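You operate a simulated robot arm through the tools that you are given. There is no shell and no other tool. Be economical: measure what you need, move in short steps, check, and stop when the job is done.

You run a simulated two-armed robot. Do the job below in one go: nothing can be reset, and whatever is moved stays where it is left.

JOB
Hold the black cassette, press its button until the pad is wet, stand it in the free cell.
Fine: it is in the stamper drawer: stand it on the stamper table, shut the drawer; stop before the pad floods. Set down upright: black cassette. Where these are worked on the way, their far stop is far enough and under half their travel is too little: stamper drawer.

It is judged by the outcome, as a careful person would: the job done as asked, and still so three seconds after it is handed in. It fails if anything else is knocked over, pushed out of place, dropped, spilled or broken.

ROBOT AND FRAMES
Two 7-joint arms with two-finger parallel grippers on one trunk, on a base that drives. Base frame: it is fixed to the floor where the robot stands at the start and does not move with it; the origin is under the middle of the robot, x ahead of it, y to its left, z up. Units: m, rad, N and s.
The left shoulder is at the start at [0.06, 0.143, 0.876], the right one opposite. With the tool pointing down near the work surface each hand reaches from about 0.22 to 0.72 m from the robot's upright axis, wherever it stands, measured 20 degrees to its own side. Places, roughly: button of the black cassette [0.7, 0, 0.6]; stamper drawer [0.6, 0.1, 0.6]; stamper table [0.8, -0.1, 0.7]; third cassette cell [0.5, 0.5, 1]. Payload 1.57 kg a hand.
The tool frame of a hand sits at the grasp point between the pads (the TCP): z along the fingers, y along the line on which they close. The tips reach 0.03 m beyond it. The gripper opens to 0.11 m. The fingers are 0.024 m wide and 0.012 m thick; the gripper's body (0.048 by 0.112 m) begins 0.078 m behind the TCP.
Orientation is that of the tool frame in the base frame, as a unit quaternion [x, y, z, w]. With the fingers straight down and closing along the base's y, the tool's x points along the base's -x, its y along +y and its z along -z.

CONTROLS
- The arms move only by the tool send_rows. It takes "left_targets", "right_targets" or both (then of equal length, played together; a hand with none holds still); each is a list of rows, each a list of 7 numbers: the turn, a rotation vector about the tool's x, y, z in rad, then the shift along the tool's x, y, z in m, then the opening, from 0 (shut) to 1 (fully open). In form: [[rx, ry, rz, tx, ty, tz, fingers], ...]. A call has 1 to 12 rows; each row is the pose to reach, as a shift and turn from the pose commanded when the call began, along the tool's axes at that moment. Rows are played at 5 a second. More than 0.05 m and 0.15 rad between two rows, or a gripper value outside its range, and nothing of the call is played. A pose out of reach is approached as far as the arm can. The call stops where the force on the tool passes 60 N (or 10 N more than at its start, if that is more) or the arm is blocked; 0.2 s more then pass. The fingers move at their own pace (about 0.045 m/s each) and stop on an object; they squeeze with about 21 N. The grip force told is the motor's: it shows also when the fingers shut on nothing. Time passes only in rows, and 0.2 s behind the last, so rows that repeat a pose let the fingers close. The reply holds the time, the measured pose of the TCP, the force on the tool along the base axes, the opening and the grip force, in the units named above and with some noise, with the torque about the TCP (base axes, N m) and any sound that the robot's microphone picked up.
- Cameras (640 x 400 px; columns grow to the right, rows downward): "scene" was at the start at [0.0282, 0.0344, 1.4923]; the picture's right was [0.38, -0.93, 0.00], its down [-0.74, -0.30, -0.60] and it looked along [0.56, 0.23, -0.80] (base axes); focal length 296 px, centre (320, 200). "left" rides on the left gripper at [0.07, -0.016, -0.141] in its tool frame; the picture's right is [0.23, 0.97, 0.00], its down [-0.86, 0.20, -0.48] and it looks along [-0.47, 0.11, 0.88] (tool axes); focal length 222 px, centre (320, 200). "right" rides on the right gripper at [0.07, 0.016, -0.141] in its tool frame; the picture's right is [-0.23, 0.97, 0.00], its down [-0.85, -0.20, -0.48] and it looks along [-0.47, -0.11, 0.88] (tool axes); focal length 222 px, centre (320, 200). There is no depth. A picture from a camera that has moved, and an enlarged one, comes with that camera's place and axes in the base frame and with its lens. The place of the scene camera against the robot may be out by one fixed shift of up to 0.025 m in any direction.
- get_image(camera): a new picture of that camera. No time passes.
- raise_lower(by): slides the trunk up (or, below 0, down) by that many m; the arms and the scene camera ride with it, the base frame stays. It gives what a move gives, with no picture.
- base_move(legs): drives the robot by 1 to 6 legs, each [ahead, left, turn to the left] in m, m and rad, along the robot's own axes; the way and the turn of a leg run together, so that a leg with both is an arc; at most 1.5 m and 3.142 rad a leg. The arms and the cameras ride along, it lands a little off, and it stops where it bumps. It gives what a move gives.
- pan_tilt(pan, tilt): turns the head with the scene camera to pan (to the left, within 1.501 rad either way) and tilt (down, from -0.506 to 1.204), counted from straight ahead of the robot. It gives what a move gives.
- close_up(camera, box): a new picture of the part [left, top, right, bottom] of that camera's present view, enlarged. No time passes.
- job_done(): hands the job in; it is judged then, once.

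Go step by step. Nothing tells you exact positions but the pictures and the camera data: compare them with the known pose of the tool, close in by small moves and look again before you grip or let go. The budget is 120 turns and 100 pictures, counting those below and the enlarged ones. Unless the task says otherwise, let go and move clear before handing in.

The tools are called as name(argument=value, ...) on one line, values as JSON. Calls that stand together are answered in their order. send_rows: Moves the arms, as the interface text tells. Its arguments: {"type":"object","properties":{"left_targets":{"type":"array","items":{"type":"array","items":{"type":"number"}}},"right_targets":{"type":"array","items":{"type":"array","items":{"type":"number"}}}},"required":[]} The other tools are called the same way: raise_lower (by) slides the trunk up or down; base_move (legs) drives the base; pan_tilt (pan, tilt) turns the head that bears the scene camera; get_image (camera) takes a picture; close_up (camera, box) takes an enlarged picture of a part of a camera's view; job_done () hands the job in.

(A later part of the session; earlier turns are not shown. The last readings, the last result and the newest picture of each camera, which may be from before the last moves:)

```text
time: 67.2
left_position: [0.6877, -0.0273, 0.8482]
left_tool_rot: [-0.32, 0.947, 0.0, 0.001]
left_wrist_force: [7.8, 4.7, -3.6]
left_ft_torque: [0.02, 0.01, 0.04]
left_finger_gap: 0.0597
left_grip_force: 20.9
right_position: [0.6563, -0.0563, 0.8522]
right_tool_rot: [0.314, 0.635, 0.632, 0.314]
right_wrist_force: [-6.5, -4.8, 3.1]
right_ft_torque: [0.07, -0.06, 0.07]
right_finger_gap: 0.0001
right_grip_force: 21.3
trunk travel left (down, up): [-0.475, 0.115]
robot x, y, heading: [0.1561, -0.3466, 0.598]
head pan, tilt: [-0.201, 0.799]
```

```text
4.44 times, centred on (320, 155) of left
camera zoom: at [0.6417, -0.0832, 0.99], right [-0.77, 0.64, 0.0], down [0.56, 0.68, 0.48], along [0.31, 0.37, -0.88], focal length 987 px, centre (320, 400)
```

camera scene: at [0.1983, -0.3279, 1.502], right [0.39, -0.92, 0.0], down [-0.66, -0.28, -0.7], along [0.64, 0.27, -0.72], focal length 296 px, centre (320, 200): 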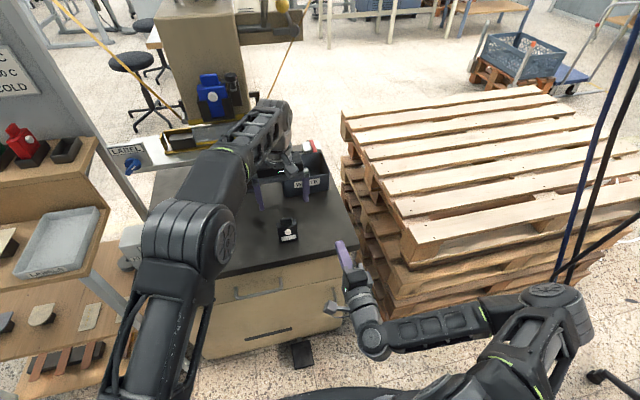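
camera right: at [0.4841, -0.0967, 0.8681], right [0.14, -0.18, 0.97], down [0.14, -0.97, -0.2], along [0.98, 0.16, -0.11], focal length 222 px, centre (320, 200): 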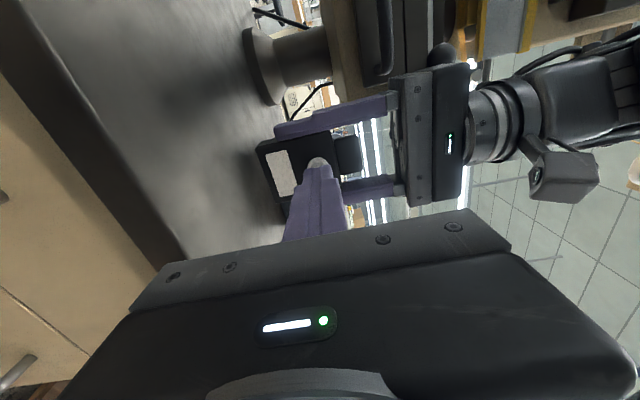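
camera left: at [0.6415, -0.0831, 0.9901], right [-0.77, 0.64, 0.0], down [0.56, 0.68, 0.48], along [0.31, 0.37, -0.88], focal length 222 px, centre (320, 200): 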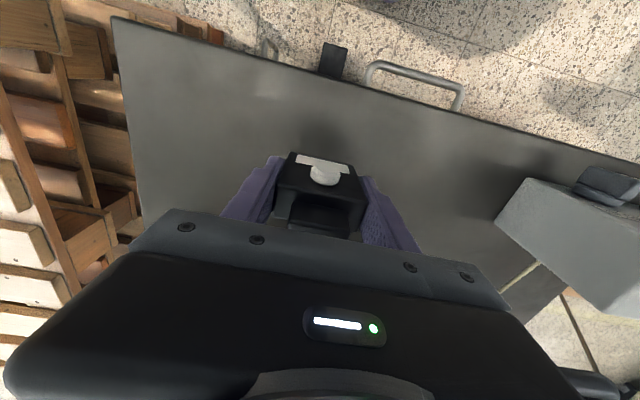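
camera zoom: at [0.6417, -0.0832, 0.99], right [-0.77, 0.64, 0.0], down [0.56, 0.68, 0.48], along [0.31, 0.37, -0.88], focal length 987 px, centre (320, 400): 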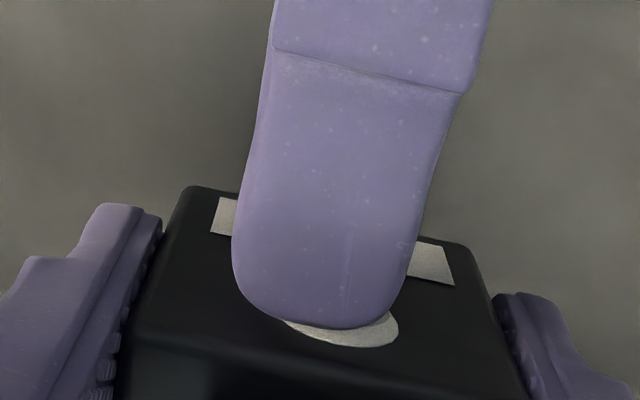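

send_rows(right_targets=[[0, 0, 0, 0, 0, 0.001, 0], [0, 0, 0, 0, 0, 0.001, 0]])

get_image(camera="right")

close_up(camera="left", box=[260, 110, 380, 200])

```text
time: 67.8
left_position: [0.6873, -0.0269, 0.8491]
left_tool_rot: [-0.319, 0.948, 0.0, 0.0]
left_wrist_force: [9.8, 7.5, -4.7]
left_ft_torque: [-0.01, 0.0, 0.03]
left_finger_gap: 0.0597
left_grip_force: 21.2
right_position: [0.6568, -0.0569, 0.8526]
right_tool_rot: [0.313, 0.635, 0.632, 0.315]
right_wrist_force: [-9.1, -7.6, 4.1]
right_ft_torque: [0.06, -0.06, 0.03]
right_finger_gap: 0.0002
right_grip_force: 21.7
trunk travel left (down, up): [-0.475, 0.115]
robot x, y, heading: [0.1581, -0.3504, 0.597]
head pan, tilt: [-0.201, 0.799]
```

```text
37 pictures are left
camera right: at [0.5042, -0.0862, 0.868], right [0.14, -0.18, 0.97], down [0.14, -0.97, -0.2], along [0.98, 0.16, -0.11], focal length 222 px, centre (320, 200)
```

right: 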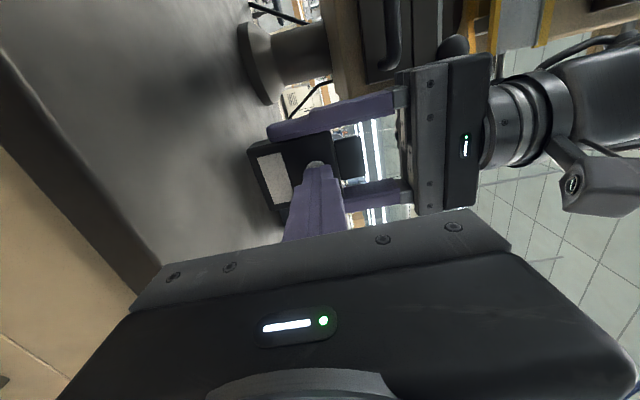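

```text
4.44 times, centred on (320, 155) of left
camera zoom: at [0.6417, -0.0831, 0.99], right [-0.77, 0.64, 0.0], down [0.56, 0.68, 0.48], along [0.31, 0.37, -0.88], focal length 987 px, centre (320, 400)
```

zoom: 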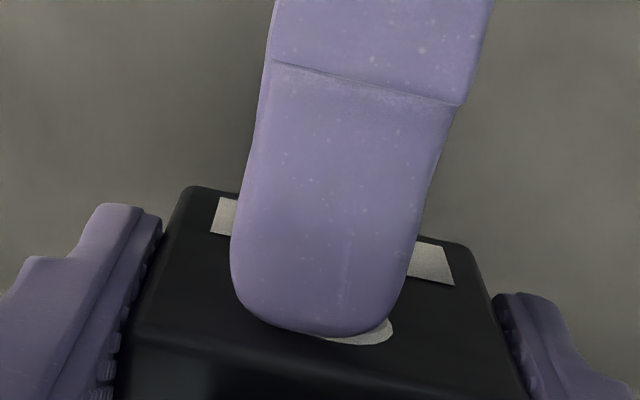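

Pad still dry; button still moving. Press a further 2 mm.

send_rows(right_targets=[[0, 0, 0, 0, 0, 0.002, 0]])

close_up(camera="left", box=[260, 110, 380, 200])

```text
time: 68.2
left_position: [0.6881, -0.0252, 0.8472]
left_tool_rot: [-0.319, 0.948, 0.0, 0.002]
left_wrist_force: [14.2, 11.7, -7.6]
left_ft_torque: [0.02, 0.04, 0.05]
left_finger_gap: 0.0595
left_grip_force: 21.0
right_position: [0.6587, -0.0554, 0.8518]
right_tool_rot: [0.314, 0.634, 0.633, 0.313]
right_wrist_force: [-15.5, -12.7, 6.6]
right_ft_torque: [0.14, -0.18, 0.01]
right_finger_gap: 0.0
right_grip_force: 21.6
trunk travel left (down, up): [-0.475, 0.115]
robot x, y, heading: [0.1561, -0.3516, 0.596]
head pan, tilt: [-0.201, 0.799]
```

```text
4.44 times, centred on (320, 155) of left
camera zoom: at [0.6418, -0.0824, 0.9899], right [-0.77, 0.64, 0.0], down [0.56, 0.68, 0.48], along [0.31, 0.37, -0.88], focal length 987 px, centre (320, 400)
```

zoom: 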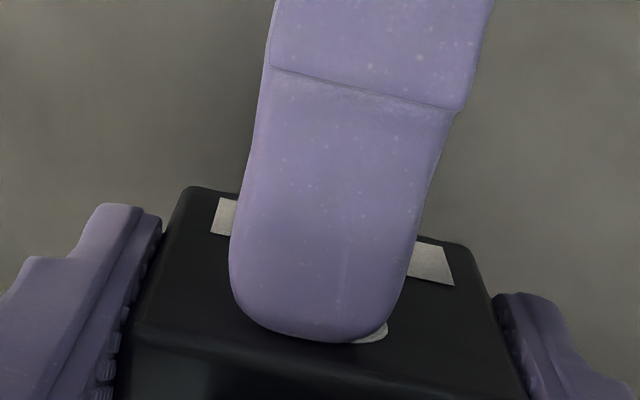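

The button is bottomed (≈20 N). Hold here and watch.

send_rows(right_targets=[[0, 0, 0, 0, 0, 0, 0], [0, 0, 0, 0, 0, 0, 0]])

close_up(camera="left", box=[260, 110, 380, 200])

```text
time: 68.8
left_position: [0.6878, -0.0269, 0.8484]
left_tool_rot: [-0.319, 0.948, 0.0, 0.0]
left_wrist_force: [12.2, 10.6, -6.7]
left_ft_torque: [-0.01, -0.06, 0.06]
left_finger_gap: 0.0598
left_grip_force: 21.2
right_position: [0.66, -0.0553, 0.851]
right_tool_rot: [0.314, 0.635, 0.632, 0.313]
right_wrist_force: [-11.5, -10.5, 5.1]
right_ft_torque: [0.13, -0.11, 0.01]
right_finger_gap: 0.0
right_grip_force: 20.7
trunk travel left (down, up): [-0.475, 0.115]
robot x, y, heading: [0.1549, -0.3443, 0.595]
head pan, tilt: [-0.201, 0.799]
```

```text
4.44 times, centred on (320, 155) of left
camera zoom: at [0.6416, -0.0834, 0.99], right [-0.77, 0.64, 0.0], down [0.56, 0.68, 0.48], along [0.31, 0.37, -0.88], focal length 987 px, centre (320, 400)
```

zoom: 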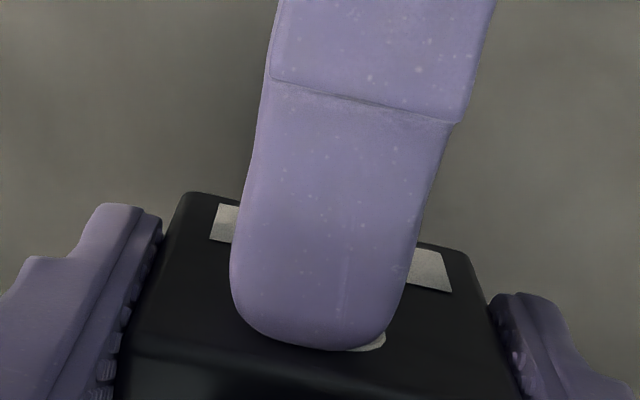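

The cassette creeps slightly in the grip, so I ease back ~1 mm while keeping the button down, and inspect the pad from the right camera.

send_rows(right_targets=[[0, 0, 0, 0, 0, -0.001, 0], [0, 0, 0, 0, 0, -0.001, 0]])

close_up(camera="right", box=[220, 100, 380, 230])

```text
time: 69.4
left_position: [0.6879, -0.0266, 0.8482]
left_tool_rot: [-0.319, 0.948, 0.0, 0.0]
left_wrist_force: [9.2, 8.8, -2.4]
left_ft_torque: [0.01, 0.04, -0.02]
left_finger_gap: 0.0597
left_grip_force: 20.9
right_position: [0.6591, -0.0561, 0.8518]
right_tool_rot: [0.315, 0.636, 0.632, 0.313]
right_wrist_force: [-8.8, -9.0, 1.8]
right_ft_torque: [0.02, -0.04, 0.0]
right_finger_gap: 0.0001
right_grip_force: 21.1
trunk travel left (down, up): [-0.475, 0.115]
robot x, y, heading: [0.1572, -0.3503, 0.598]
head pan, tilt: [-0.201, 0.799]
```

```text
3.08 times, centred on (300, 165) of right
camera zoom: at [0.5051, -0.0855, 0.8678], right [0.14, -0.18, 0.97], down [0.14, -0.97, -0.2], along [0.98, 0.16, -0.11], focal length 684 px, centre (382, 308)
```

zoom: 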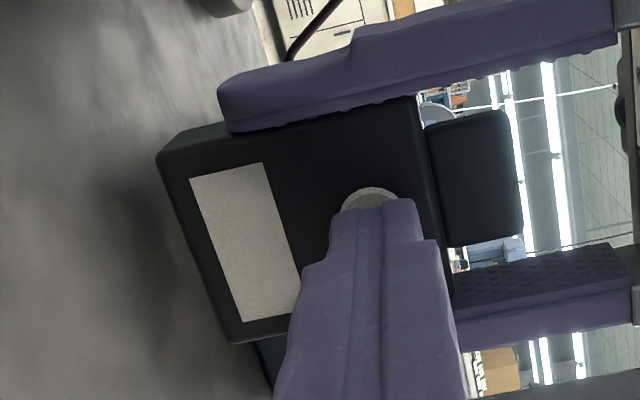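

send_rows(right_targets=[[0, 0, 0, 0, 0, 0.0, 0], [0, 0, 0, 0, 0, 0.0, 0], [0, 0, 0, 0, 0, 0.0, 0]])

close_up(camera="right", box=[220, 100, 380, 230])

```text
time: 70.2
left_position: [0.688, -0.0287, 0.8495]
left_tool_rot: [-0.319, 0.948, 0.001, 0.0]
left_wrist_force: [7.5, 7.5, -0.7]
left_ft_torque: [-0.01, 0.01, 0.01]
left_finger_gap: 0.0596
left_grip_force: 21.6
right_position: [0.6589, -0.0555, 0.8506]
right_tool_rot: [0.315, 0.635, 0.632, 0.313]
right_wrist_force: [-8.7, -6.6, -1.3]
right_ft_torque: [-0.03, -0.01, 0.05]
right_finger_gap: 0.0
right_grip_force: 21.5
trunk travel left (down, up): [-0.475, 0.115]
robot x, y, heading: [0.1528, -0.3506, 0.602]
head pan, tilt: [-0.201, 0.799]
```

```text
3.08 times, centred on (300, 165) of right
camera zoom: at [0.505, -0.0856, 0.8678], right [0.14, -0.18, 0.97], down [0.14, -0.97, -0.2], along [0.98, 0.16, -0.11], focal length 684 px, centre (382, 308)
```

zoom: 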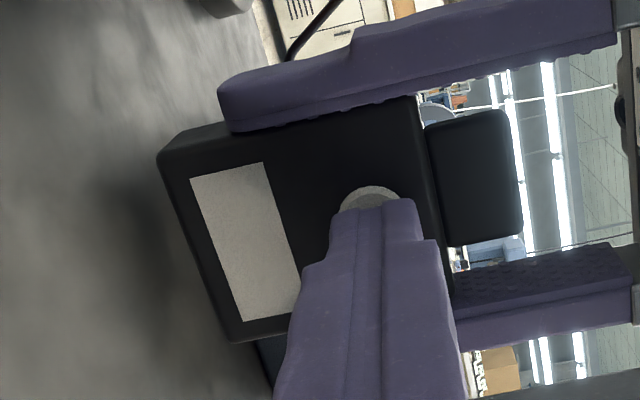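

No change yet. I'll release to see the button's rest state and the whole pad.

send_rows(right_targets=[[0, 0, 0, 0, 0, -0.01, 0], [0, 0, 0, 0, 0, -0.03, 0]])

close_up(camera="left", box=[260, 110, 380, 200])

close_up(camera="right", box=[220, 100, 380, 230])

```text
time: 70.8
left_position: [0.6878, -0.0287, 0.8477]
left_tool_rot: [-0.319, 0.948, 0.0, -0.001]
left_wrist_force: [-0.3, 0.0, -0.9]
left_ft_torque: [-0.02, -0.02, -0.02]
left_finger_gap: 0.0597
left_grip_force: 20.8
right_position: [0.6357, -0.075, 0.8533]
right_tool_rot: [0.315, 0.634, 0.632, 0.315]
right_wrist_force: [-0.7, -0.7, -0.7]
right_ft_torque: [0.06, -0.02, -0.01]
right_finger_gap: 0.0001
right_grip_force: 21.2
trunk travel left (down, up): [-0.475, 0.115]
robot x, y, heading: [0.1549, -0.3529, 0.601]
head pan, tilt: [-0.201, 0.799]
```

```text
4.44 times, centred on (320, 155) of left
camera zoom: at [0.6413, -0.084, 0.9899], right [-0.77, 0.64, 0.0], down [0.56, 0.68, 0.48], along [0.3, 0.37, -0.88], focal length 987 px, centre (320, 400)
```

zoom: 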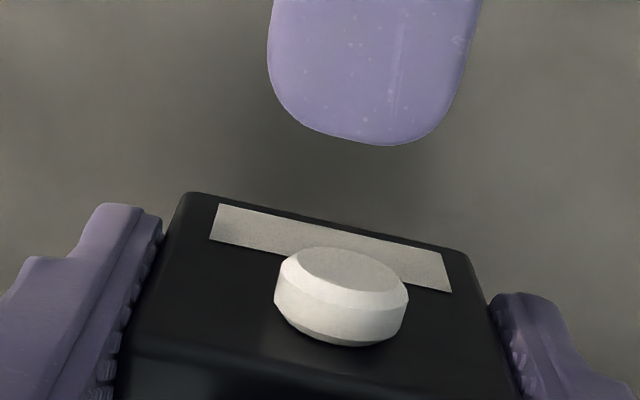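

```text
3.08 times, centred on (300, 165) of right
camera zoom: at [0.4813, -0.1047, 0.8683], right [0.14, -0.18, 0.97], down [0.14, -0.97, -0.2], along [0.98, 0.16, -0.11], focal length 684 px, centre (382, 308)
```

zoom: 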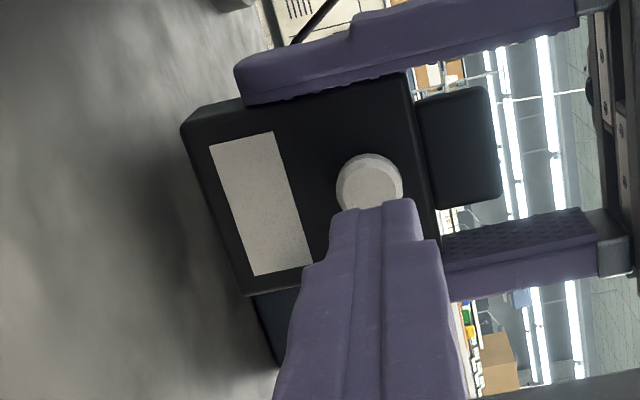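

The button springs back fully, and the pad looks slightly greyer than at first. Press again and hold longer, watching for darkening.

send_rows(right_targets=[[0, 0, 0, -0.001, 0, 0.02, 0], [0, 0, 0, -0.001, 0, 0.03, 0], [0, 0, 0, -0.001, 0, 0.0305, 0], [0, 0, 0, -0.001, 0, 0.0305, 0], [0, 0, 0, -0.001, 0, 0.0305, 0], [0, 0, 0, -0.001, 0, 0.0305, 0]])

close_up(camera="right", box=[220, 100, 380, 230])

```text
time: 72.2
left_position: [0.6882, -0.0269, 0.8478]
left_tool_rot: [-0.32, 0.947, 0.0, 0.001]
left_wrist_force: [5.5, 9.9, -0.1]
left_ft_torque: [-0.03, 0.02, 0.03]
left_finger_gap: 0.0597
left_grip_force: 20.8
right_position: [0.6592, -0.0563, 0.8515]
right_tool_rot: [0.314, 0.635, 0.632, 0.314]
right_wrist_force: [-5.8, -9.6, -0.1]
right_ft_torque: [-0.02, 0.01, -0.07]
right_finger_gap: 0.0001
right_grip_force: 21.2
trunk travel left (down, up): [-0.475, 0.115]
robot x, y, heading: [0.1551, -0.3515, 0.595]
head pan, tilt: [-0.201, 0.799]
```

```text
3.08 times, centred on (300, 165) of right
camera zoom: at [0.5064, -0.0869, 0.8679], right [0.14, -0.18, 0.97], down [0.14, -0.97, -0.2], along [0.98, 0.16, -0.11], focal length 684 px, centre (382, 308)
```

zoom: 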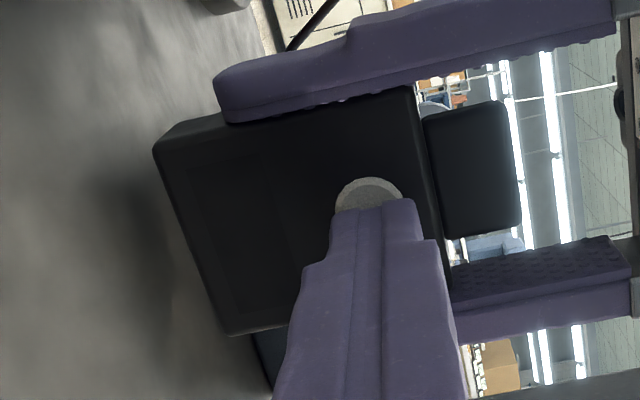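

The pad has turned black — wet. Release at once and back away.

send_rows(right_targets=[[0, 0, 0, 0, 0, -0.03, 0], [0, 0, 0, 0, 0, -0.07, 0], [0, 0, 0, -0.04, 0, -0.09, 0], [0, 0, 0, -0.08, 0, -0.09, 0], [0, 0, 0, -0.12, 0, -0.09, 0], [0, 0, 0, -0.16, 0, -0.09, 0]])

close_up(camera="left", box=[240, 110, 400, 230])

close_up(camera="scene", box=[220, 140, 400, 280])

```text
time: 73.6
left_position: [0.6879, -0.0281, 0.8491]
left_tool_rot: [-0.319, 0.948, 0.0, 0.0]
left_wrist_force: [0.5, -1.2, -0.5]
left_ft_torque: [0.01, -0.04, 0.02]
left_finger_gap: 0.0595
left_grip_force: 21.0
right_position: [0.6866, -0.2378, 0.8535]
right_tool_rot: [0.314, 0.635, 0.632, 0.314]
right_wrist_force: [-0.1, -0.7, 0.6]
right_ft_torque: [-0.02, 0.0, 0.01]
right_finger_gap: 0.0002
right_grip_force: 20.8
trunk travel left (down, up): [-0.475, 0.115]
robot x, y, heading: [0.1586, -0.3505, 0.601]
head pan, tilt: [-0.201, 0.799]
```

```text
3.33 times, centred on (320, 170) of left
camera zoom: at [0.6415, -0.0836, 0.9901], right [-0.77, 0.64, 0.0], down [0.56, 0.68, 0.48], along [0.31, 0.37, -0.88], focal length 740 px, centre (320, 300)
```

zoom: 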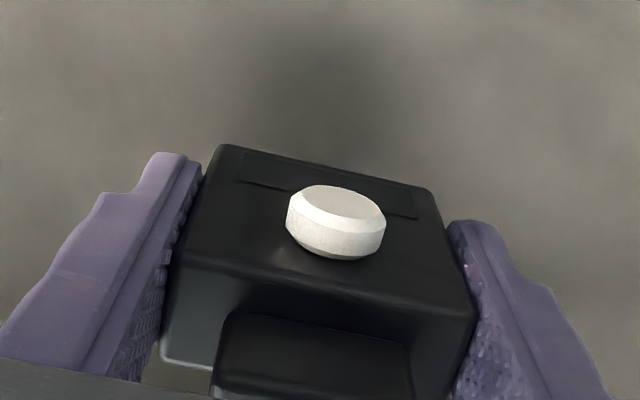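

```text
2.86 times, centred on (310, 210) of scene
camera zoom: at [0.1957, -0.3281, 1.502], right [0.39, -0.92, 0.0], down [-0.66, -0.28, -0.7], along [0.64, 0.27, -0.72], focal length 846 px, centre (349, 171)
```

zoom: 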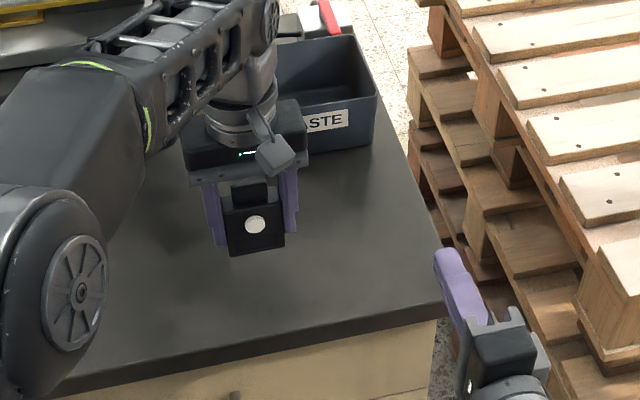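

Pad wet, no drips. Now retract both hands toward the robot, raise the trunk, then drive to face the cells.

send_rows(left_targets=[[0, 0, 0, 0, 0, -0.02, 0.3], [0, 0, 0, 0.02, 0.01, -0.03, 0.3], [0, 0, 0, 0.05, 0.03, -0.04, 0.3], [0, 0, 0, 0.09, 0.06, -0.05, 0.3], [0, 0, 0, 0.12, 0.09, -0.06, 0.3], [0, 0, 0, 0.15, 0.12, -0.07, 0.3], [0, 0, 0, 0.18, 0.15, -0.08, 0.3]], right_targets=[[0, 0, 0, 0, -0.02, -0.02, 0], [0, 0, 0, 0, -0.04, -0.04, 0], [0, 0, 0, 0, -0.06, -0.06, 0], [0, 0, 0, 0, -0.08, -0.08, 0], [0, 0, 0, 0, -0.1, -0.1, 0], [0, 0, 0, 0, -0.12, -0.12, 0], [0, 0, 0, 0, -0.14, -0.13, 0]])

raise_lower(by=0.112)

pan_tilt(pan=0.35, tilt=0.75)

get_image(camera="scene")

```text
refused: row 4 steps farther than a row can; nothing moved
```

```text
time: 75.0
left_position: [0.6875, -0.0279, 0.9594]
left_tool_rot: [-0.319, 0.948, 0.0, 0.0]
left_wrist_force: [-0.2, -0.1, -1.3]
left_ft_torque: [0.04, 0.03, 0.01]
left_finger_gap: 0.0597
left_grip_force: 21.0
right_position: [0.6872, -0.2385, 0.9642]
right_tool_rot: [0.314, 0.634, 0.633, 0.314]
right_wrist_force: [0.1, 0.1, -0.4]
right_ft_torque: [0.01, 0.03, -0.03]
right_finger_gap: 0.0
right_grip_force: 20.7
trunk travel left (down, up): [-0.587, 0.003]
robot x, y, heading: [0.1546, -0.3423, 0.602]
head pan, tilt: [-0.201, 0.799]
```

```text
time: 76.0
left_position: [0.6879, -0.0265, 0.9603]
left_tool_rot: [-0.319, 0.948, 0.0, 0.0]
left_wrist_force: [-0.1, -0.7, -1.4]
left_ft_torque: [0.02, 0.01, -0.02]
left_finger_gap: 0.0597
left_grip_force: 20.5
right_position: [0.6864, -0.2389, 0.9649]
right_tool_rot: [0.315, 0.634, 0.633, 0.314]
right_wrist_force: [0.1, 0.3, 0.3]
right_ft_torque: [-0.01, 0.01, 0.03]
right_finger_gap: 0.0
right_grip_force: 21.1
trunk travel left (down, up): [-0.587, 0.003]
robot x, y, heading: [0.1572, -0.3513, 0.6]
head pan, tilt: [0.351, 0.75]
```

```text
26 pictures are left
camera scene: at [0.1698, -0.2918, 1.618], right [0.81, -0.58, 0.0], down [-0.4, -0.55, -0.73], along [0.43, 0.59, -0.68], focal length 296 px, centre (320, 200)
```

scene: 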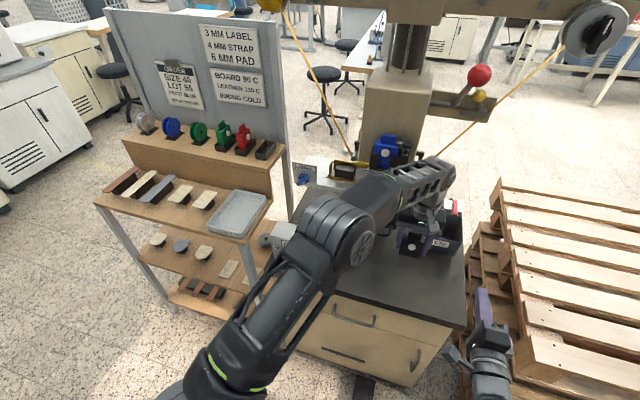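

Retract again with smaller steps, turning the cassette a quarter turn (button toward the shelf's right like its neighbours) at the same time.

send_rows(left_targets=[[0, 0, -0.14, 0.01, 0.01, -0.005, 0.3], [0, 0, -0.28, 0.03, 0.025, -0.01, 0.3], [0, 0, -0.42, 0.05, 0.04, -0.015, 0.3], [0, 0, -0.56, 0.07, 0.055, -0.02, 0.3], [0, 0, -0.7, 0.09, 0.07, -0.025, 0.3], [0, 0, -0.84, 0.11, 0.085, -0.03, 0.3], [0, 0, -0.98, 0.13, 0.1, -0.035, 0.3], [0, 0, -1.12, 0.15, 0.115, -0.04, 0.3], [0, 0, -1.26, 0.17, 0.13, -0.05, 0.3], [0, 0, -1.4, 0.19, 0.145, -0.06, 0.3], [0, 0, -1.54, 0.2, 0.155, -0.08, 0.3], [0, 0, -1.54, 0.2, 0.155, -0.1, 0.3]], right_targets=[[0, 0, 0, 0, -0.02, -0.02, 0], [0, 0, 0, 0, -0.04, -0.04, 0], [0, 0, 0, 0, -0.06, -0.06, 0], [0, 0, 0, 0, -0.08, -0.08, 0], [0, 0, 0, 0, -0.1, -0.1, 0], [0, 0, 0, 0, -0.12, -0.12, 0], [0, 0, 0, 0, -0.14, -0.13, 0], [0, 0, 0, 0, -0.16, -0.13, 0], [0, 0, 0, 0, -0.18, -0.13, 0], [0, 0, 0, 0, -0.2, -0.13, 0], [0, 0, 0, 0, -0.2, -0.13, 0], [0, 0, 0, 0, -0.2, -0.13, 0]])

get_image(camera="scene")

```text
time: 77.1
left_position: [0.5935, -0.025, 0.9817]
left_tool_rot: [-0.581, 0.814, 0.0, 0.0]
left_wrist_force: [-0.5, -0.6, 0.6]
left_ft_torque: [0.0, 0.01, 0.01]
left_finger_gap: 0.0619
left_grip_force: 0.0
right_position: [0.6575, -0.2713, 0.9495]
right_tool_rot: [0.293, 0.571, 0.683, 0.348]
right_wrist_force: [0.3, 0.0, -0.5]
right_ft_torque: [0.03, -0.06, -0.03]
right_finger_gap: 0.0
right_grip_force: 21.3
trunk travel left (down, up): [-0.587, 0.003]
robot x, y, heading: [0.1566, -0.3487, 0.596]
head pan, tilt: [0.351, 0.75]
stopped in row 5 (right hand): the arm was blocked; the commanded pose is now the measured one
```

```text
25 pictures are left
camera scene: at [0.1698, -0.2917, 1.6181], right [0.81, -0.58, 0.0], down [-0.4, -0.55, -0.73], along [0.43, 0.59, -0.68], focal length 296 px, centre (320, 200)
```

scene: 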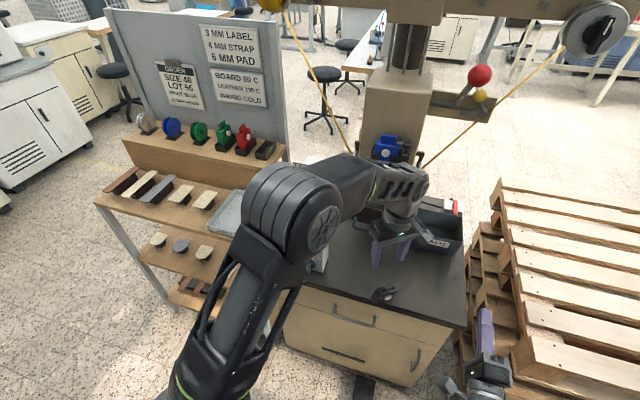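

The right arm blocked, the call stopped, and the left grip let go: the cassette fell onto the table. I'll look closely.

close_up(camera="scene", box=[340, 240, 460, 330])

get_image(camera="left")

```text
4.44 times, centred on (400, 285) of scene
camera zoom: at [0.1698, -0.2917, 1.6181], right [0.81, -0.58, 0.0], down [-0.4, -0.55, -0.73], along [0.43, 0.59, -0.68], focal length 1317 px, centre (-36, -178)
```

zoom: 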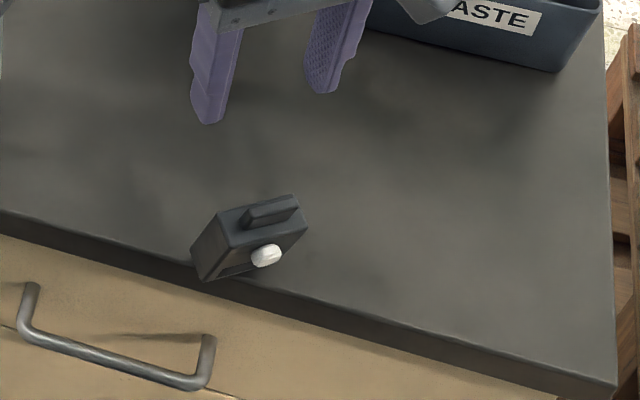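

```text
23 pictures are left
camera left: at [0.5855, -0.098, 1.1229], right [-0.99, 0.1, 0.0], down [0.09, 0.87, 0.48], along [0.05, 0.48, -0.88], focal length 222 px, centre (320, 200)
```

left: 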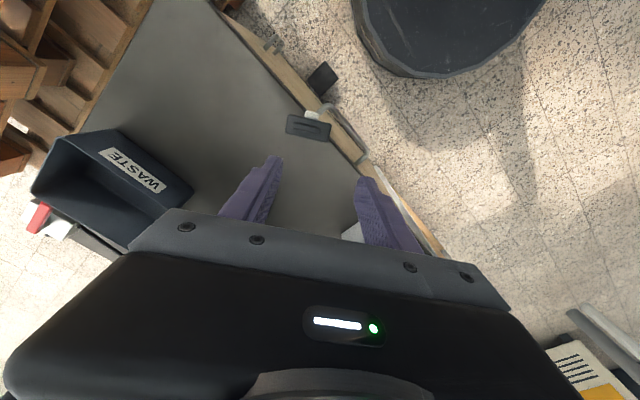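

It looks near the table's front edge, possibly still moving. Let one short row pass without motion and look again.

send_rows(left_targets=[[0, 0, 0, 0, 0, 0, 0.6]])

get_image(camera="left")

close_up(camera="scene", box=[320, 230, 480, 350])

```text
time: 77.5
left_position: [0.5924, -0.0256, 0.9811]
left_tool_rot: [-0.58, 0.815, -0.001, 0.0]
left_wrist_force: [0.0, -0.1, 0.0]
left_ft_torque: [0.02, 0.01, -0.03]
left_finger_gap: 0.066
left_grip_force: 0.0
right_position: [0.6565, -0.2709, 0.9481]
right_tool_rot: [0.292, 0.572, 0.683, 0.347]
right_wrist_force: [-0.3, -0.6, 0.6]
right_ft_torque: [-0.01, 0.02, 0.01]
right_finger_gap: 0.0
right_grip_force: 20.9
trunk travel left (down, up): [-0.587, 0.003]
robot x, y, heading: [0.1568, -0.3474, 0.603]
head pan, tilt: [0.351, 0.75]
```

```text
22 pictures are left
camera left: at [0.5856, -0.098, 1.1229], right [-0.99, 0.1, 0.0], down [0.09, 0.87, 0.48], along [0.05, 0.48, -0.88], focal length 222 px, centre (320, 200)
```

left: 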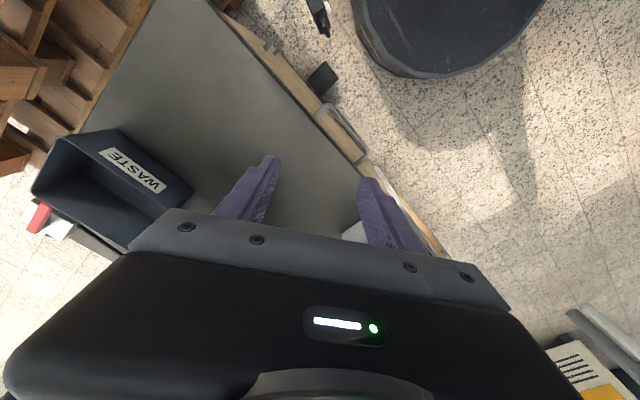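

```text
3.33 times, centred on (400, 290) of scene
camera zoom: at [0.1697, -0.2918, 1.618], right [0.81, -0.58, 0.0], down [-0.4, -0.55, -0.73], along [0.43, 0.59, -0.68], focal length 988 px, centre (53, -100)
```

zoom: 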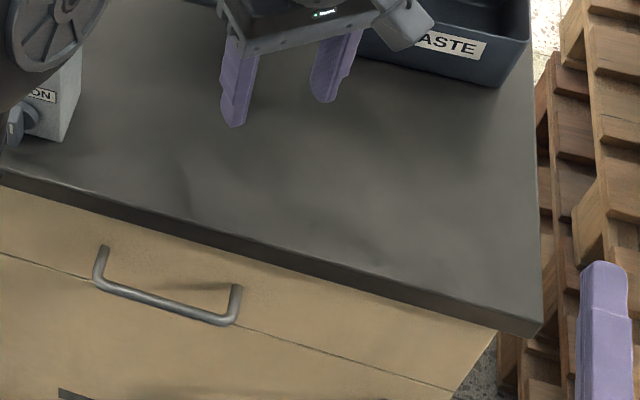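

The cassette slid off the edge to the floor. I let it settle and look down at it with the head.

pan_tilt(pan=-0.35, tilt=1.15)

get_image(camera="scene")

```text
time: 78.6
left_position: [0.5934, -0.0253, 0.9811]
left_tool_rot: [-0.581, 0.814, 0.0, 0.0]
left_wrist_force: [0.5, 0.9, 0.4]
left_ft_torque: [-0.02, 0.02, 0.0]
left_finger_gap: 0.0659
left_grip_force: 0.1
right_position: [0.6561, -0.2717, 0.9487]
right_tool_rot: [0.293, 0.572, 0.684, 0.347]
right_wrist_force: [0.9, -0.4, 0.0]
right_ft_torque: [-0.03, -0.02, 0.0]
right_finger_gap: 0.0
right_grip_force: 21.2
trunk travel left (down, up): [-0.587, 0.003]
robot x, y, heading: [0.1572, -0.3451, 0.596]
head pan, tilt: [-0.351, 1.15]
```

```text
20 pictures are left
camera scene: at [0.1791, -0.3445, 1.5892], right [0.25, -0.97, 0.0], down [-0.88, -0.22, -0.41], along [0.4, 0.1, -0.91], focal length 296 px, centre (320, 200)
```

scene: 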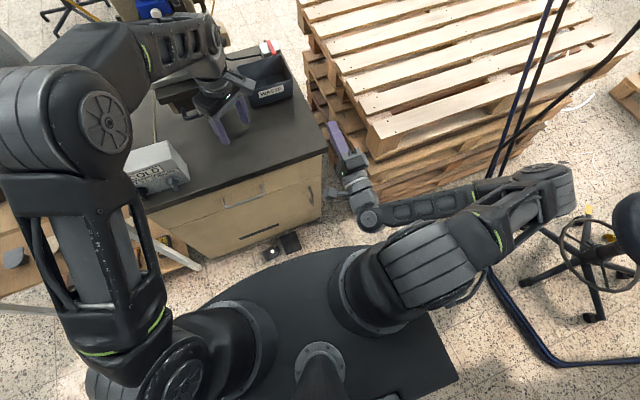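

close_up(camera="scene", box=[230, 215, 330, 285])

```text
5.71 times, centred on (280, 250) of scene
camera zoom: at [0.1791, -0.3445, 1.5892], right [0.25, -0.97, 0.0], down [-0.88, -0.22, -0.41], along [0.4, 0.1, -0.91], focal length 1693 px, centre (549, -86)
```

zoom: 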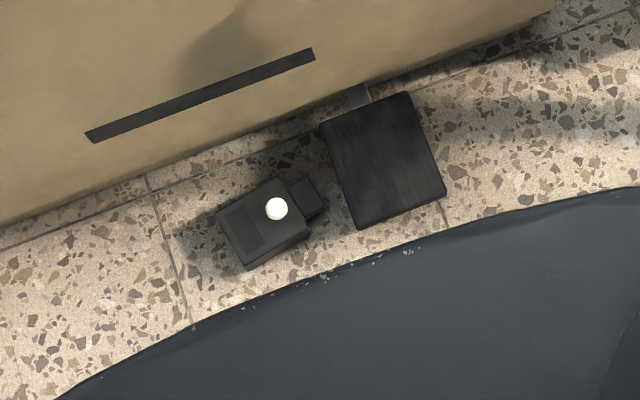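

The cassette lies on its back on the floor next to the pedal, apparently intact. I'll recover it: first retract the left hand, and pitch the right hand to point down with the closing axis along the cassette's width.

send_rows(left_targets=[[0, 0, 0.055, 0.005, 0.026, 0, 0.6], [0, 0, 0.11, 0.01, 0.052, 0, 0.6], [0, 0, 0.165, 0.015, 0.078, 0, 0.6], [0, 0, 0.22, 0.02, 0.104, 0, 0.6], [0, 0, 0.275, 0.025, 0.13, 0, 0.6], [0, 0, 0.33, 0.03, 0.156, 0, 0.6], [0, 0, 0.385, 0.035, 0.182, 0, 0.6], [0, 0, 0.44, 0.04, 0.208, 0, 0.6], [0, 0, 0.495, 0.045, 0.234, 0, 0.6], [0, 0, 0.55, 0.05, 0.26, 0, 0.6], [0, 0, 0.605, 0.055, 0.28, 0, 0.6], [0, 0, 0.63, 0.057, 0.29, 0, 0.6]], right_targets=[[0.1455, 0.0085, -0.0076, 0, 0, 0, 0.3], [0.291, 0.017, -0.0152, 0, 0, 0, 0.6], [0.4365, 0.0255, -0.0228, 0, 0, 0, 0.72], [0.582, 0.034, -0.0304, 0, 0, 0, 0.72], [0.7275, 0.0425, -0.038, 0, 0, 0, 0.72], [0.873, 0.051, -0.0456, 0, 0, 0, 0.72], [1.0185, 0.0595, -0.0532, 0, 0, 0, 0.72], [1.164, 0.068, -0.0608, 0, 0, 0, 0.72], [1.3095, 0.0765, -0.0684, 0, 0, 0, 0.72], [1.455, 0.085, -0.076, 0, 0, 0, 0.72], [1.6005, 0.0935, -0.0836, 0, 0, 0, 0.72], [1.746, 0.102, -0.091, 0, 0, 0, 0.72]])

base_move(legs=[[-0.05, 0, 0], [0, 0.25, 0]])

```text
time: 81.2
left_position: [0.2996, 0.0153, 0.9807]
left_tool_rot: [-0.3, 0.954, 0.001, 0.0]
left_wrist_force: [0.2, 1.0, 0.4]
left_ft_torque: [-0.02, 0.04, -0.01]
left_finger_gap: 0.0659
left_grip_force: 0.1
right_position: [0.6562, -0.2706, 0.9491]
right_tool_rot: [0.399, 0.917, -0.003, -0.002]
right_wrist_force: [-1.0, 0.1, -0.2]
right_ft_torque: [0.03, 0.03, 0.0]
right_finger_gap: 0.0792
right_grip_force: 0.1
right hand out of reach, approached as far as the arm can: row 2, 3, 4, 5, 6, 7
trunk travel left (down, up): [-0.587, 0.003]
robot x, y, heading: [0.1573, -0.3472, 0.6]
head pan, tilt: [-0.351, 1.15]
```

```text
time: 83.5
left_position: [0.1177, 0.1947, 0.9811]
left_tool_rot: [-0.299, 0.954, -0.001, 0.0]
left_wrist_force: [-0.6, 0.1, 0.5]
left_ft_torque: [-0.04, 0.0, -0.01]
left_finger_gap: 0.0661
left_grip_force: 0.1
right_position: [0.4735, -0.0913, 0.9497]
right_tool_rot: [0.4, 0.917, 0.0, 0.0]
right_wrist_force: [-0.3, 0.4, -0.9]
right_ft_torque: [0.03, -0.01, 0.0]
right_finger_gap: 0.0788
right_grip_force: 0.1
trunk travel left (down, up): [-0.587, 0.003]
robot x, y, heading: [-0.0252, -0.1691, 0.599]
head pan, tilt: [-0.351, 1.15]
```

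Right hand is pointing down with correct yaw. Lower the trunk.

raise_lower(by=-0.54)

get_image(camera="right")

```text
refused: -0.54 is not a number from -0.4 to 0.4
```

```text
18 pictures are left
camera right: at [0.4392, -0.0289, 1.0893], right [0.87, 0.49, 0.0], down [0.43, -0.76, 0.48], along [0.24, -0.42, -0.88], focal length 222 px, centre (320, 200)
```

right: 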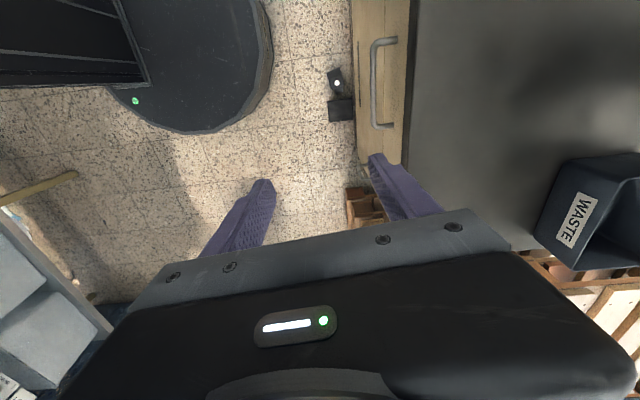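

raise_lower(by=-0.4)

raise_lower(by=-0.16)

get_image(camera="right")

```text
time: 87.4
left_position: [0.1182, 0.1937, 0.5821]
left_tool_rot: [-0.299, 0.954, 0.0, 0.0]
left_wrist_force: [-0.4, -0.2, 0.5]
left_ft_torque: [-0.01, -0.03, -0.01]
left_finger_gap: 0.0661
left_grip_force: 0.1
right_position: [0.4734, -0.093, 0.5477]
right_tool_rot: [0.4, 0.916, -0.001, 0.0]
right_wrist_force: [-0.1, 0.6, 0.2]
right_ft_torque: [0.02, 0.0, 0.01]
right_finger_gap: 0.079
right_grip_force: 0.0
trunk travel left (down, up): [-0.187, 0.403]
robot x, y, heading: [-0.0251, -0.1715, 0.596]
head pan, tilt: [-0.351, 1.15]
```

```text
time: 89.2
left_position: [0.1183, 0.1942, 0.4217]
left_tool_rot: [-0.299, 0.954, -0.001, 0.0]
left_wrist_force: [0.7, 0.0, 0.8]
left_ft_torque: [-0.03, 0.01, -0.04]
left_finger_gap: 0.0659
left_grip_force: 0.1
right_position: [0.4737, -0.0923, 0.3877]
right_tool_rot: [0.4, 0.916, -0.001, 0.0]
right_wrist_force: [-0.4, 0.1, -0.6]
right_ft_torque: [0.06, 0.02, -0.02]
right_finger_gap: 0.0792
right_grip_force: 0.1
trunk travel left (down, up): [-0.027, 0.563]
robot x, y, heading: [-0.0265, -0.1702, 0.594]
head pan, tilt: [-0.351, 1.15]
```

```text
17 pictures are left
camera right: at [0.4396, -0.0297, 0.5292], right [0.87, 0.49, 0.0], down [0.43, -0.76, 0.48], along [0.24, -0.42, -0.88], focal length 222 px, centre (320, 200)
```

right: 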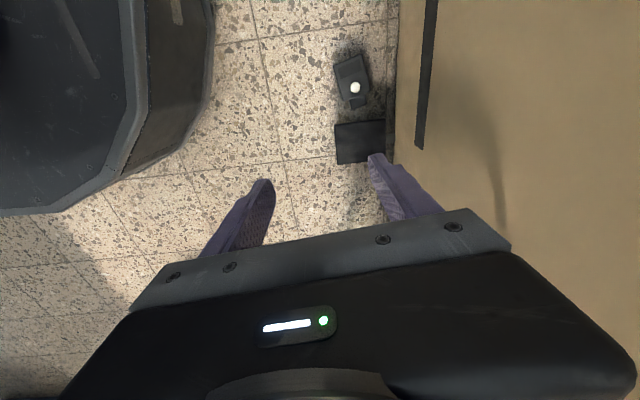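

Cassette centre at about [0.496, 0.001], long axis ~-43°. Move over it and down to z ≈ 0.12.

send_rows(right_targets=[[0, 0, -0.03, 0.02, 0.03, 0.02, 0.72], [0, 0, -0.06, 0.04, 0.06, 0.04, 0.72], [0, 0, -0.06, 0.053, 0.08, 0.07, 0.72], [0, 0, -0.06, 0.053, 0.08, 0.115, 0.72], [0, 0, -0.06, 0.053, 0.08, 0.16, 0.72], [0, 0, -0.06, 0.053, 0.08, 0.205, 0.72], [0, 0, -0.06, 0.053, 0.08, 0.25, 0.72], [0, 0, -0.06, 0.053, 0.08, 0.27, 0.72]])

get_image(camera="right")

```text
time: 91.0
left_position: [0.1176, 0.1943, 0.4209]
left_tool_rot: [-0.299, 0.954, 0.0, 0.002]
left_wrist_force: [0.1, 0.0, 0.9]
left_ft_torque: [0.0, 0.02, 0.01]
left_finger_gap: 0.0658
left_grip_force: 0.0
right_position: [0.4964, 0.0028, 0.1179]
right_tool_rot: [0.373, 0.928, -0.001, 0.0]
right_wrist_force: [0.5, 0.9, 0.1]
right_ft_torque: [0.01, -0.03, 0.01]
right_finger_gap: 0.0793
right_grip_force: 0.1
trunk travel left (down, up): [-0.027, 0.563]
robot x, y, heading: [-0.0262, -0.1713, 0.593]
head pan, tilt: [-0.351, 1.15]
```

```text
16 pictures are left
camera right: at [0.4582, 0.0626, 0.2589], right [0.84, 0.55, 0.0], down [0.48, -0.74, 0.48], along [0.26, -0.4, -0.88], focal length 222 px, centre (320, 200)
```

right: 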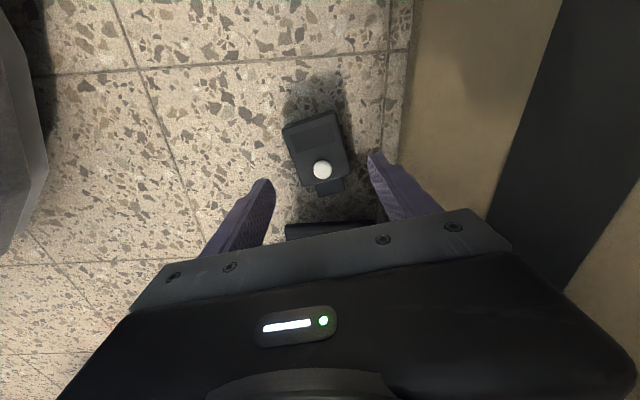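

Aligned; fine-correct and descend to just above the floor.

send_rows(right_targets=[[0, 0, -0.045, 0.001, -0.0025, 0.03, 0.72], [0, 0, -0.045, 0.001, -0.0025, 0.06, 0.72], [0, 0, -0.045, 0.001, -0.0025, 0.075, 0.72], [0, 0, -0.045, 0.001, -0.0025, 0.082, 0.72]])

get_image(camera="right")

```text
time: 92.0
left_position: [0.1182, 0.1938, 0.4218]
left_tool_rot: [-0.299, 0.954, 0.001, 0.0]
left_wrist_force: [-0.4, 0.1, 0.1]
left_ft_torque: [0.04, -0.01, 0.03]
left_finger_gap: 0.0659
left_grip_force: 0.1
right_position: [0.4929, -0.0011, 0.0358]
right_tool_rot: [0.352, 0.936, -0.001, 0.0]
right_wrist_force: [-0.4, 0.2, 0.4]
right_ft_torque: [-0.01, 0.01, 0.01]
right_finger_gap: 0.0794
right_grip_force: 0.1
trunk travel left (down, up): [-0.027, 0.563]
robot x, y, heading: [-0.0264, -0.1693, 0.592]
head pan, tilt: [-0.351, 1.15]
```

```text
15 pictures are left
camera right: at [0.4528, 0.0572, 0.1766], right [0.81, 0.58, 0.0], down [0.51, -0.71, 0.48], along [0.28, -0.39, -0.88], focal length 222 px, centre (320, 200)
```

right: 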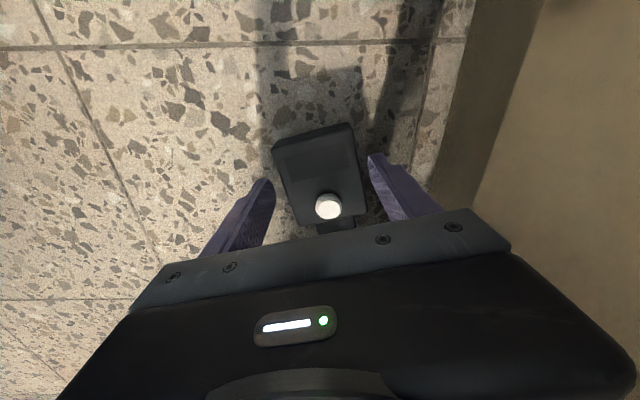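

Straddled nicely. Close and lift a little, then draw back from the cabinet.

send_rows(right_targets=[[0, 0, 0, 0, 0, 0, 0.6], [0, 0, 0, 0, 0, 0, 0.5], [0, 0, 0, 0, 0, 0, 0.35], [0, 0, 0, 0, 0, 0, 0.25], [0, 0, 0, 0, 0, 0, 0.25], [0, 0, 0, 0, 0, 0, 0.25]])

```text
time: 93.4
left_position: [0.1192, 0.1942, 0.4202]
left_tool_rot: [-0.299, 0.954, 0.0, 0.0]
left_wrist_force: [-0.3, 0.6, 0.1]
left_ft_torque: [-0.01, 0.01, -0.05]
left_finger_gap: 0.0658
left_grip_force: 0.1
right_position: [0.4924, -0.001, 0.0369]
right_tool_rot: [0.352, 0.936, -0.001, 0.0]
right_wrist_force: [0.6, 0.6, -0.8]
right_ft_torque: [0.0, -0.05, 0.0]
right_finger_gap: 0.0594
right_grip_force: 20.8
trunk travel left (down, up): [-0.027, 0.563]
robot x, y, heading: [-0.0249, -0.1672, 0.594]
head pan, tilt: [-0.351, 1.15]
```

send_rows(right_targets=[[0, 0, 0, 0, 0, -0.015, 0.25], [0, 0, 0, 0, 0, -0.035, 0.25], [0, 0, 0, 0.006, -0.024, -0.06, 0.25], [0, 0, 0, 0.013, -0.05, -0.09, 0.25], [0, 0, 0, 0.02, -0.075, -0.12, 0.25], [0, 0, 0, 0.026, -0.095, -0.15, 0.25], [0, 0, 0, 0.026, -0.095, -0.19, 0.25], [0, 0, 0, 0.026, -0.095, -0.23, 0.25], [0, 0, 0, 0.026, -0.095, -0.27, 0.25]])

raise_lower(by=0.4)

get_image(camera="right")

```text
time: 95.4
left_position: [0.1184, 0.1944, 0.4207]
left_tool_rot: [-0.299, 0.954, 0.0, -0.001]
left_wrist_force: [0.7, 0.2, 0.5]
left_ft_torque: [0.01, 0.01, 0.0]
left_finger_gap: 0.0662
left_grip_force: 0.1
right_position: [0.4136, -0.0538, 0.3076]
right_tool_rot: [0.352, 0.936, -0.001, 0.0]
right_wrist_force: [0.3, -1.0, -0.6]
right_ft_torque: [0.0, 0.01, 0.01]
right_finger_gap: 0.0595
right_grip_force: 20.9
trunk travel left (down, up): [-0.027, 0.563]
robot x, y, heading: [-0.021, -0.1678, 0.596]
head pan, tilt: [-0.351, 1.15]
```

```text
time: 99.2
left_position: [0.1187, 0.1936, 0.8221]
left_tool_rot: [-0.299, 0.954, 0.0, 0.001]
left_wrist_force: [-0.2, 0.7, 0.2]
left_ft_torque: [-0.06, -0.02, 0.0]
left_finger_gap: 0.0661
left_grip_force: 0.0
right_position: [0.4127, -0.0538, 0.7078]
right_tool_rot: [0.352, 0.936, -0.001, 0.0]
right_wrist_force: [1.0, -0.2, -1.1]
right_ft_torque: [0.0, -0.02, 0.01]
right_finger_gap: 0.0598
right_grip_force: 21.1
trunk travel left (down, up): [-0.427, 0.163]
robot x, y, heading: [-0.0262, -0.167, 0.593]
head pan, tilt: [-0.351, 1.15]
```

```text
14 pictures are left
camera right: at [0.3723, 0.0045, 0.8478], right [0.81, 0.58, 0.0], down [0.51, -0.71, 0.48], along [0.28, -0.39, -0.88], focal length 222 px, centre (320, 200)
```

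right: 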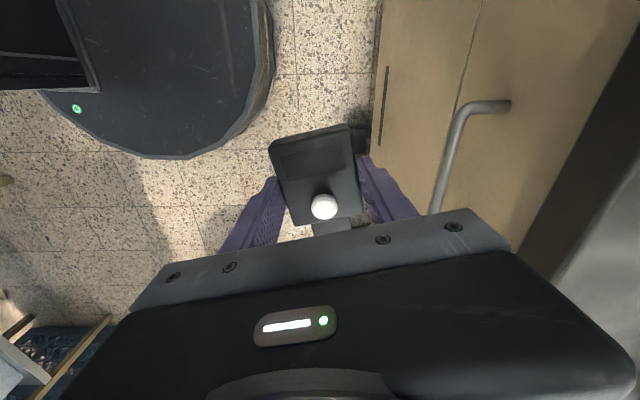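

Still held. I back the base, then extend the arm while yawing (and next pitching) so the cassette comes upright in front of the table — keeping away from cramped arm poses.

base_move(legs=[[-0.2, 0, 0]])

send_rows(right_targets=[[0, 0, -0.14, -0.005, 0.019, -0.006, 0.25], [0, 0, -0.28, -0.01, 0.038, -0.012, 0.25], [0, 0, -0.42, -0.015, 0.057, -0.018, 0.25], [0, 0, -0.56, -0.02, 0.076, -0.024, 0.25], [0, 0, -0.7, -0.025, 0.095, -0.03, 0.25], [0, 0, -0.84, -0.03, 0.114, -0.036, 0.25], [0, 0, -0.98, -0.035, 0.133, -0.042, 0.25], [0, 0, -1.12, -0.04, 0.152, -0.048, 0.25], [0, 0, -1.26, -0.045, 0.171, -0.054, 0.25], [0, 0, -1.32, -0.045, 0.174, -0.06, 0.25]])

```text
time: 100.8
left_position: [-0.0497, 0.0797, 0.8202]
left_tool_rot: [-0.297, 0.955, 0.0, 0.0]
left_wrist_force: [-0.5, -0.3, -0.1]
left_ft_torque: [0.01, -0.01, -0.01]
left_finger_gap: 0.0659
left_grip_force: 0.0
right_position: [0.2456, -0.1692, 0.7071]
right_tool_rot: [0.353, 0.936, -0.001, 0.0]
right_wrist_force: [-0.3, -0.2, -0.4]
right_ft_torque: [-0.01, -0.02, 0.0]
right_finger_gap: 0.0591
right_grip_force: 21.1
trunk travel left (down, up): [-0.427, 0.163]
robot x, y, heading: [-0.1942, -0.2831, 0.591]
head pan, tilt: [-0.351, 1.15]
```

```text
time: 103.0
left_position: [-0.0493, 0.0808, 0.8197]
left_tool_rot: [-0.298, 0.955, 0.0, 0.001]
left_wrist_force: [-0.1, -0.7, -0.5]
left_ft_torque: [-0.03, 0.01, 0.0]
left_finger_gap: 0.0658
left_grip_force: 0.0
right_position: [0.3945, -0.0664, 0.7684]
right_tool_rot: [-0.296, 0.955, -0.001, -0.001]
right_wrist_force: [0.1, -1.0, -0.1]
right_ft_torque: [0.02, 0.01, -0.03]
right_finger_gap: 0.0594
right_grip_force: 20.8
trunk travel left (down, up): [-0.427, 0.163]
robot x, y, heading: [-0.1905, -0.2827, 0.594]
head pan, tilt: [-0.351, 1.15]
```

Now pitch 90° so the tab points up.

send_rows(right_targets=[[0, -0.143, 0, 0, 0, -0.01, 0.25], [0, -0.286, 0, 0, 0, -0.02, 0.25], [0, -0.429, 0, 0, 0, -0.03, 0.25], [0, -0.572, 0, 0, 0, -0.04, 0.25], [0, -0.715, 0, 0, 0, -0.05, 0.25], [0, -0.858, 0, 0, 0, -0.06, 0.25], [0, -1.001, 0, 0, 0, -0.06, 0.25], [0, -1.144, 0, 0, 0, -0.06, 0.25], [0, -1.287, 0, 0, 0, -0.06, 0.25], [0, -1.43, 0, 0, 0, -0.06, 0.25], [0, -1.571, 0, 0, 0, -0.06, 0.25]])

get_image(camera="scene")

```text
time: 105.4
left_position: [-0.0488, 0.0789, 0.8207]
left_tool_rot: [-0.297, 0.955, 0.0, 0.001]
left_wrist_force: [-0.6, 0.6, -0.2]
left_ft_torque: [0.0, -0.03, -0.04]
left_finger_gap: 0.0658
left_grip_force: 0.0
right_position: [0.394, -0.066, 0.8283]
right_tool_rot: [-0.218, 0.707, 0.199, 0.643]
right_wrist_force: [-0.5, 0.5, -0.9]
right_ft_torque: [-0.06, 0.01, 0.03]
right_finger_gap: 0.0596
right_grip_force: 20.9
right hand out of reach, approached as far as the arm can: row 11
trunk travel left (down, up): [-0.427, 0.163]
robot x, y, heading: [-0.1922, -0.28, 0.595]
head pan, tilt: [-0.351, 1.15]
```

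```text
13 pictures are left
camera scene: at [-0.1715, -0.2786, 1.4292], right [0.24, -0.97, 0.0], down [-0.89, -0.22, -0.41], along [0.4, 0.1, -0.91], focal length 296 px, centre (320, 200)
```

scene: 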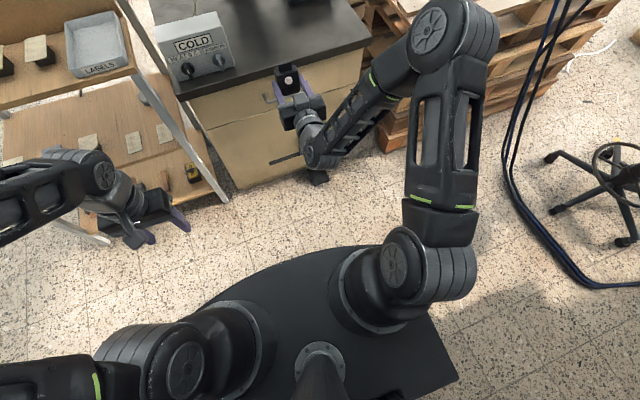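

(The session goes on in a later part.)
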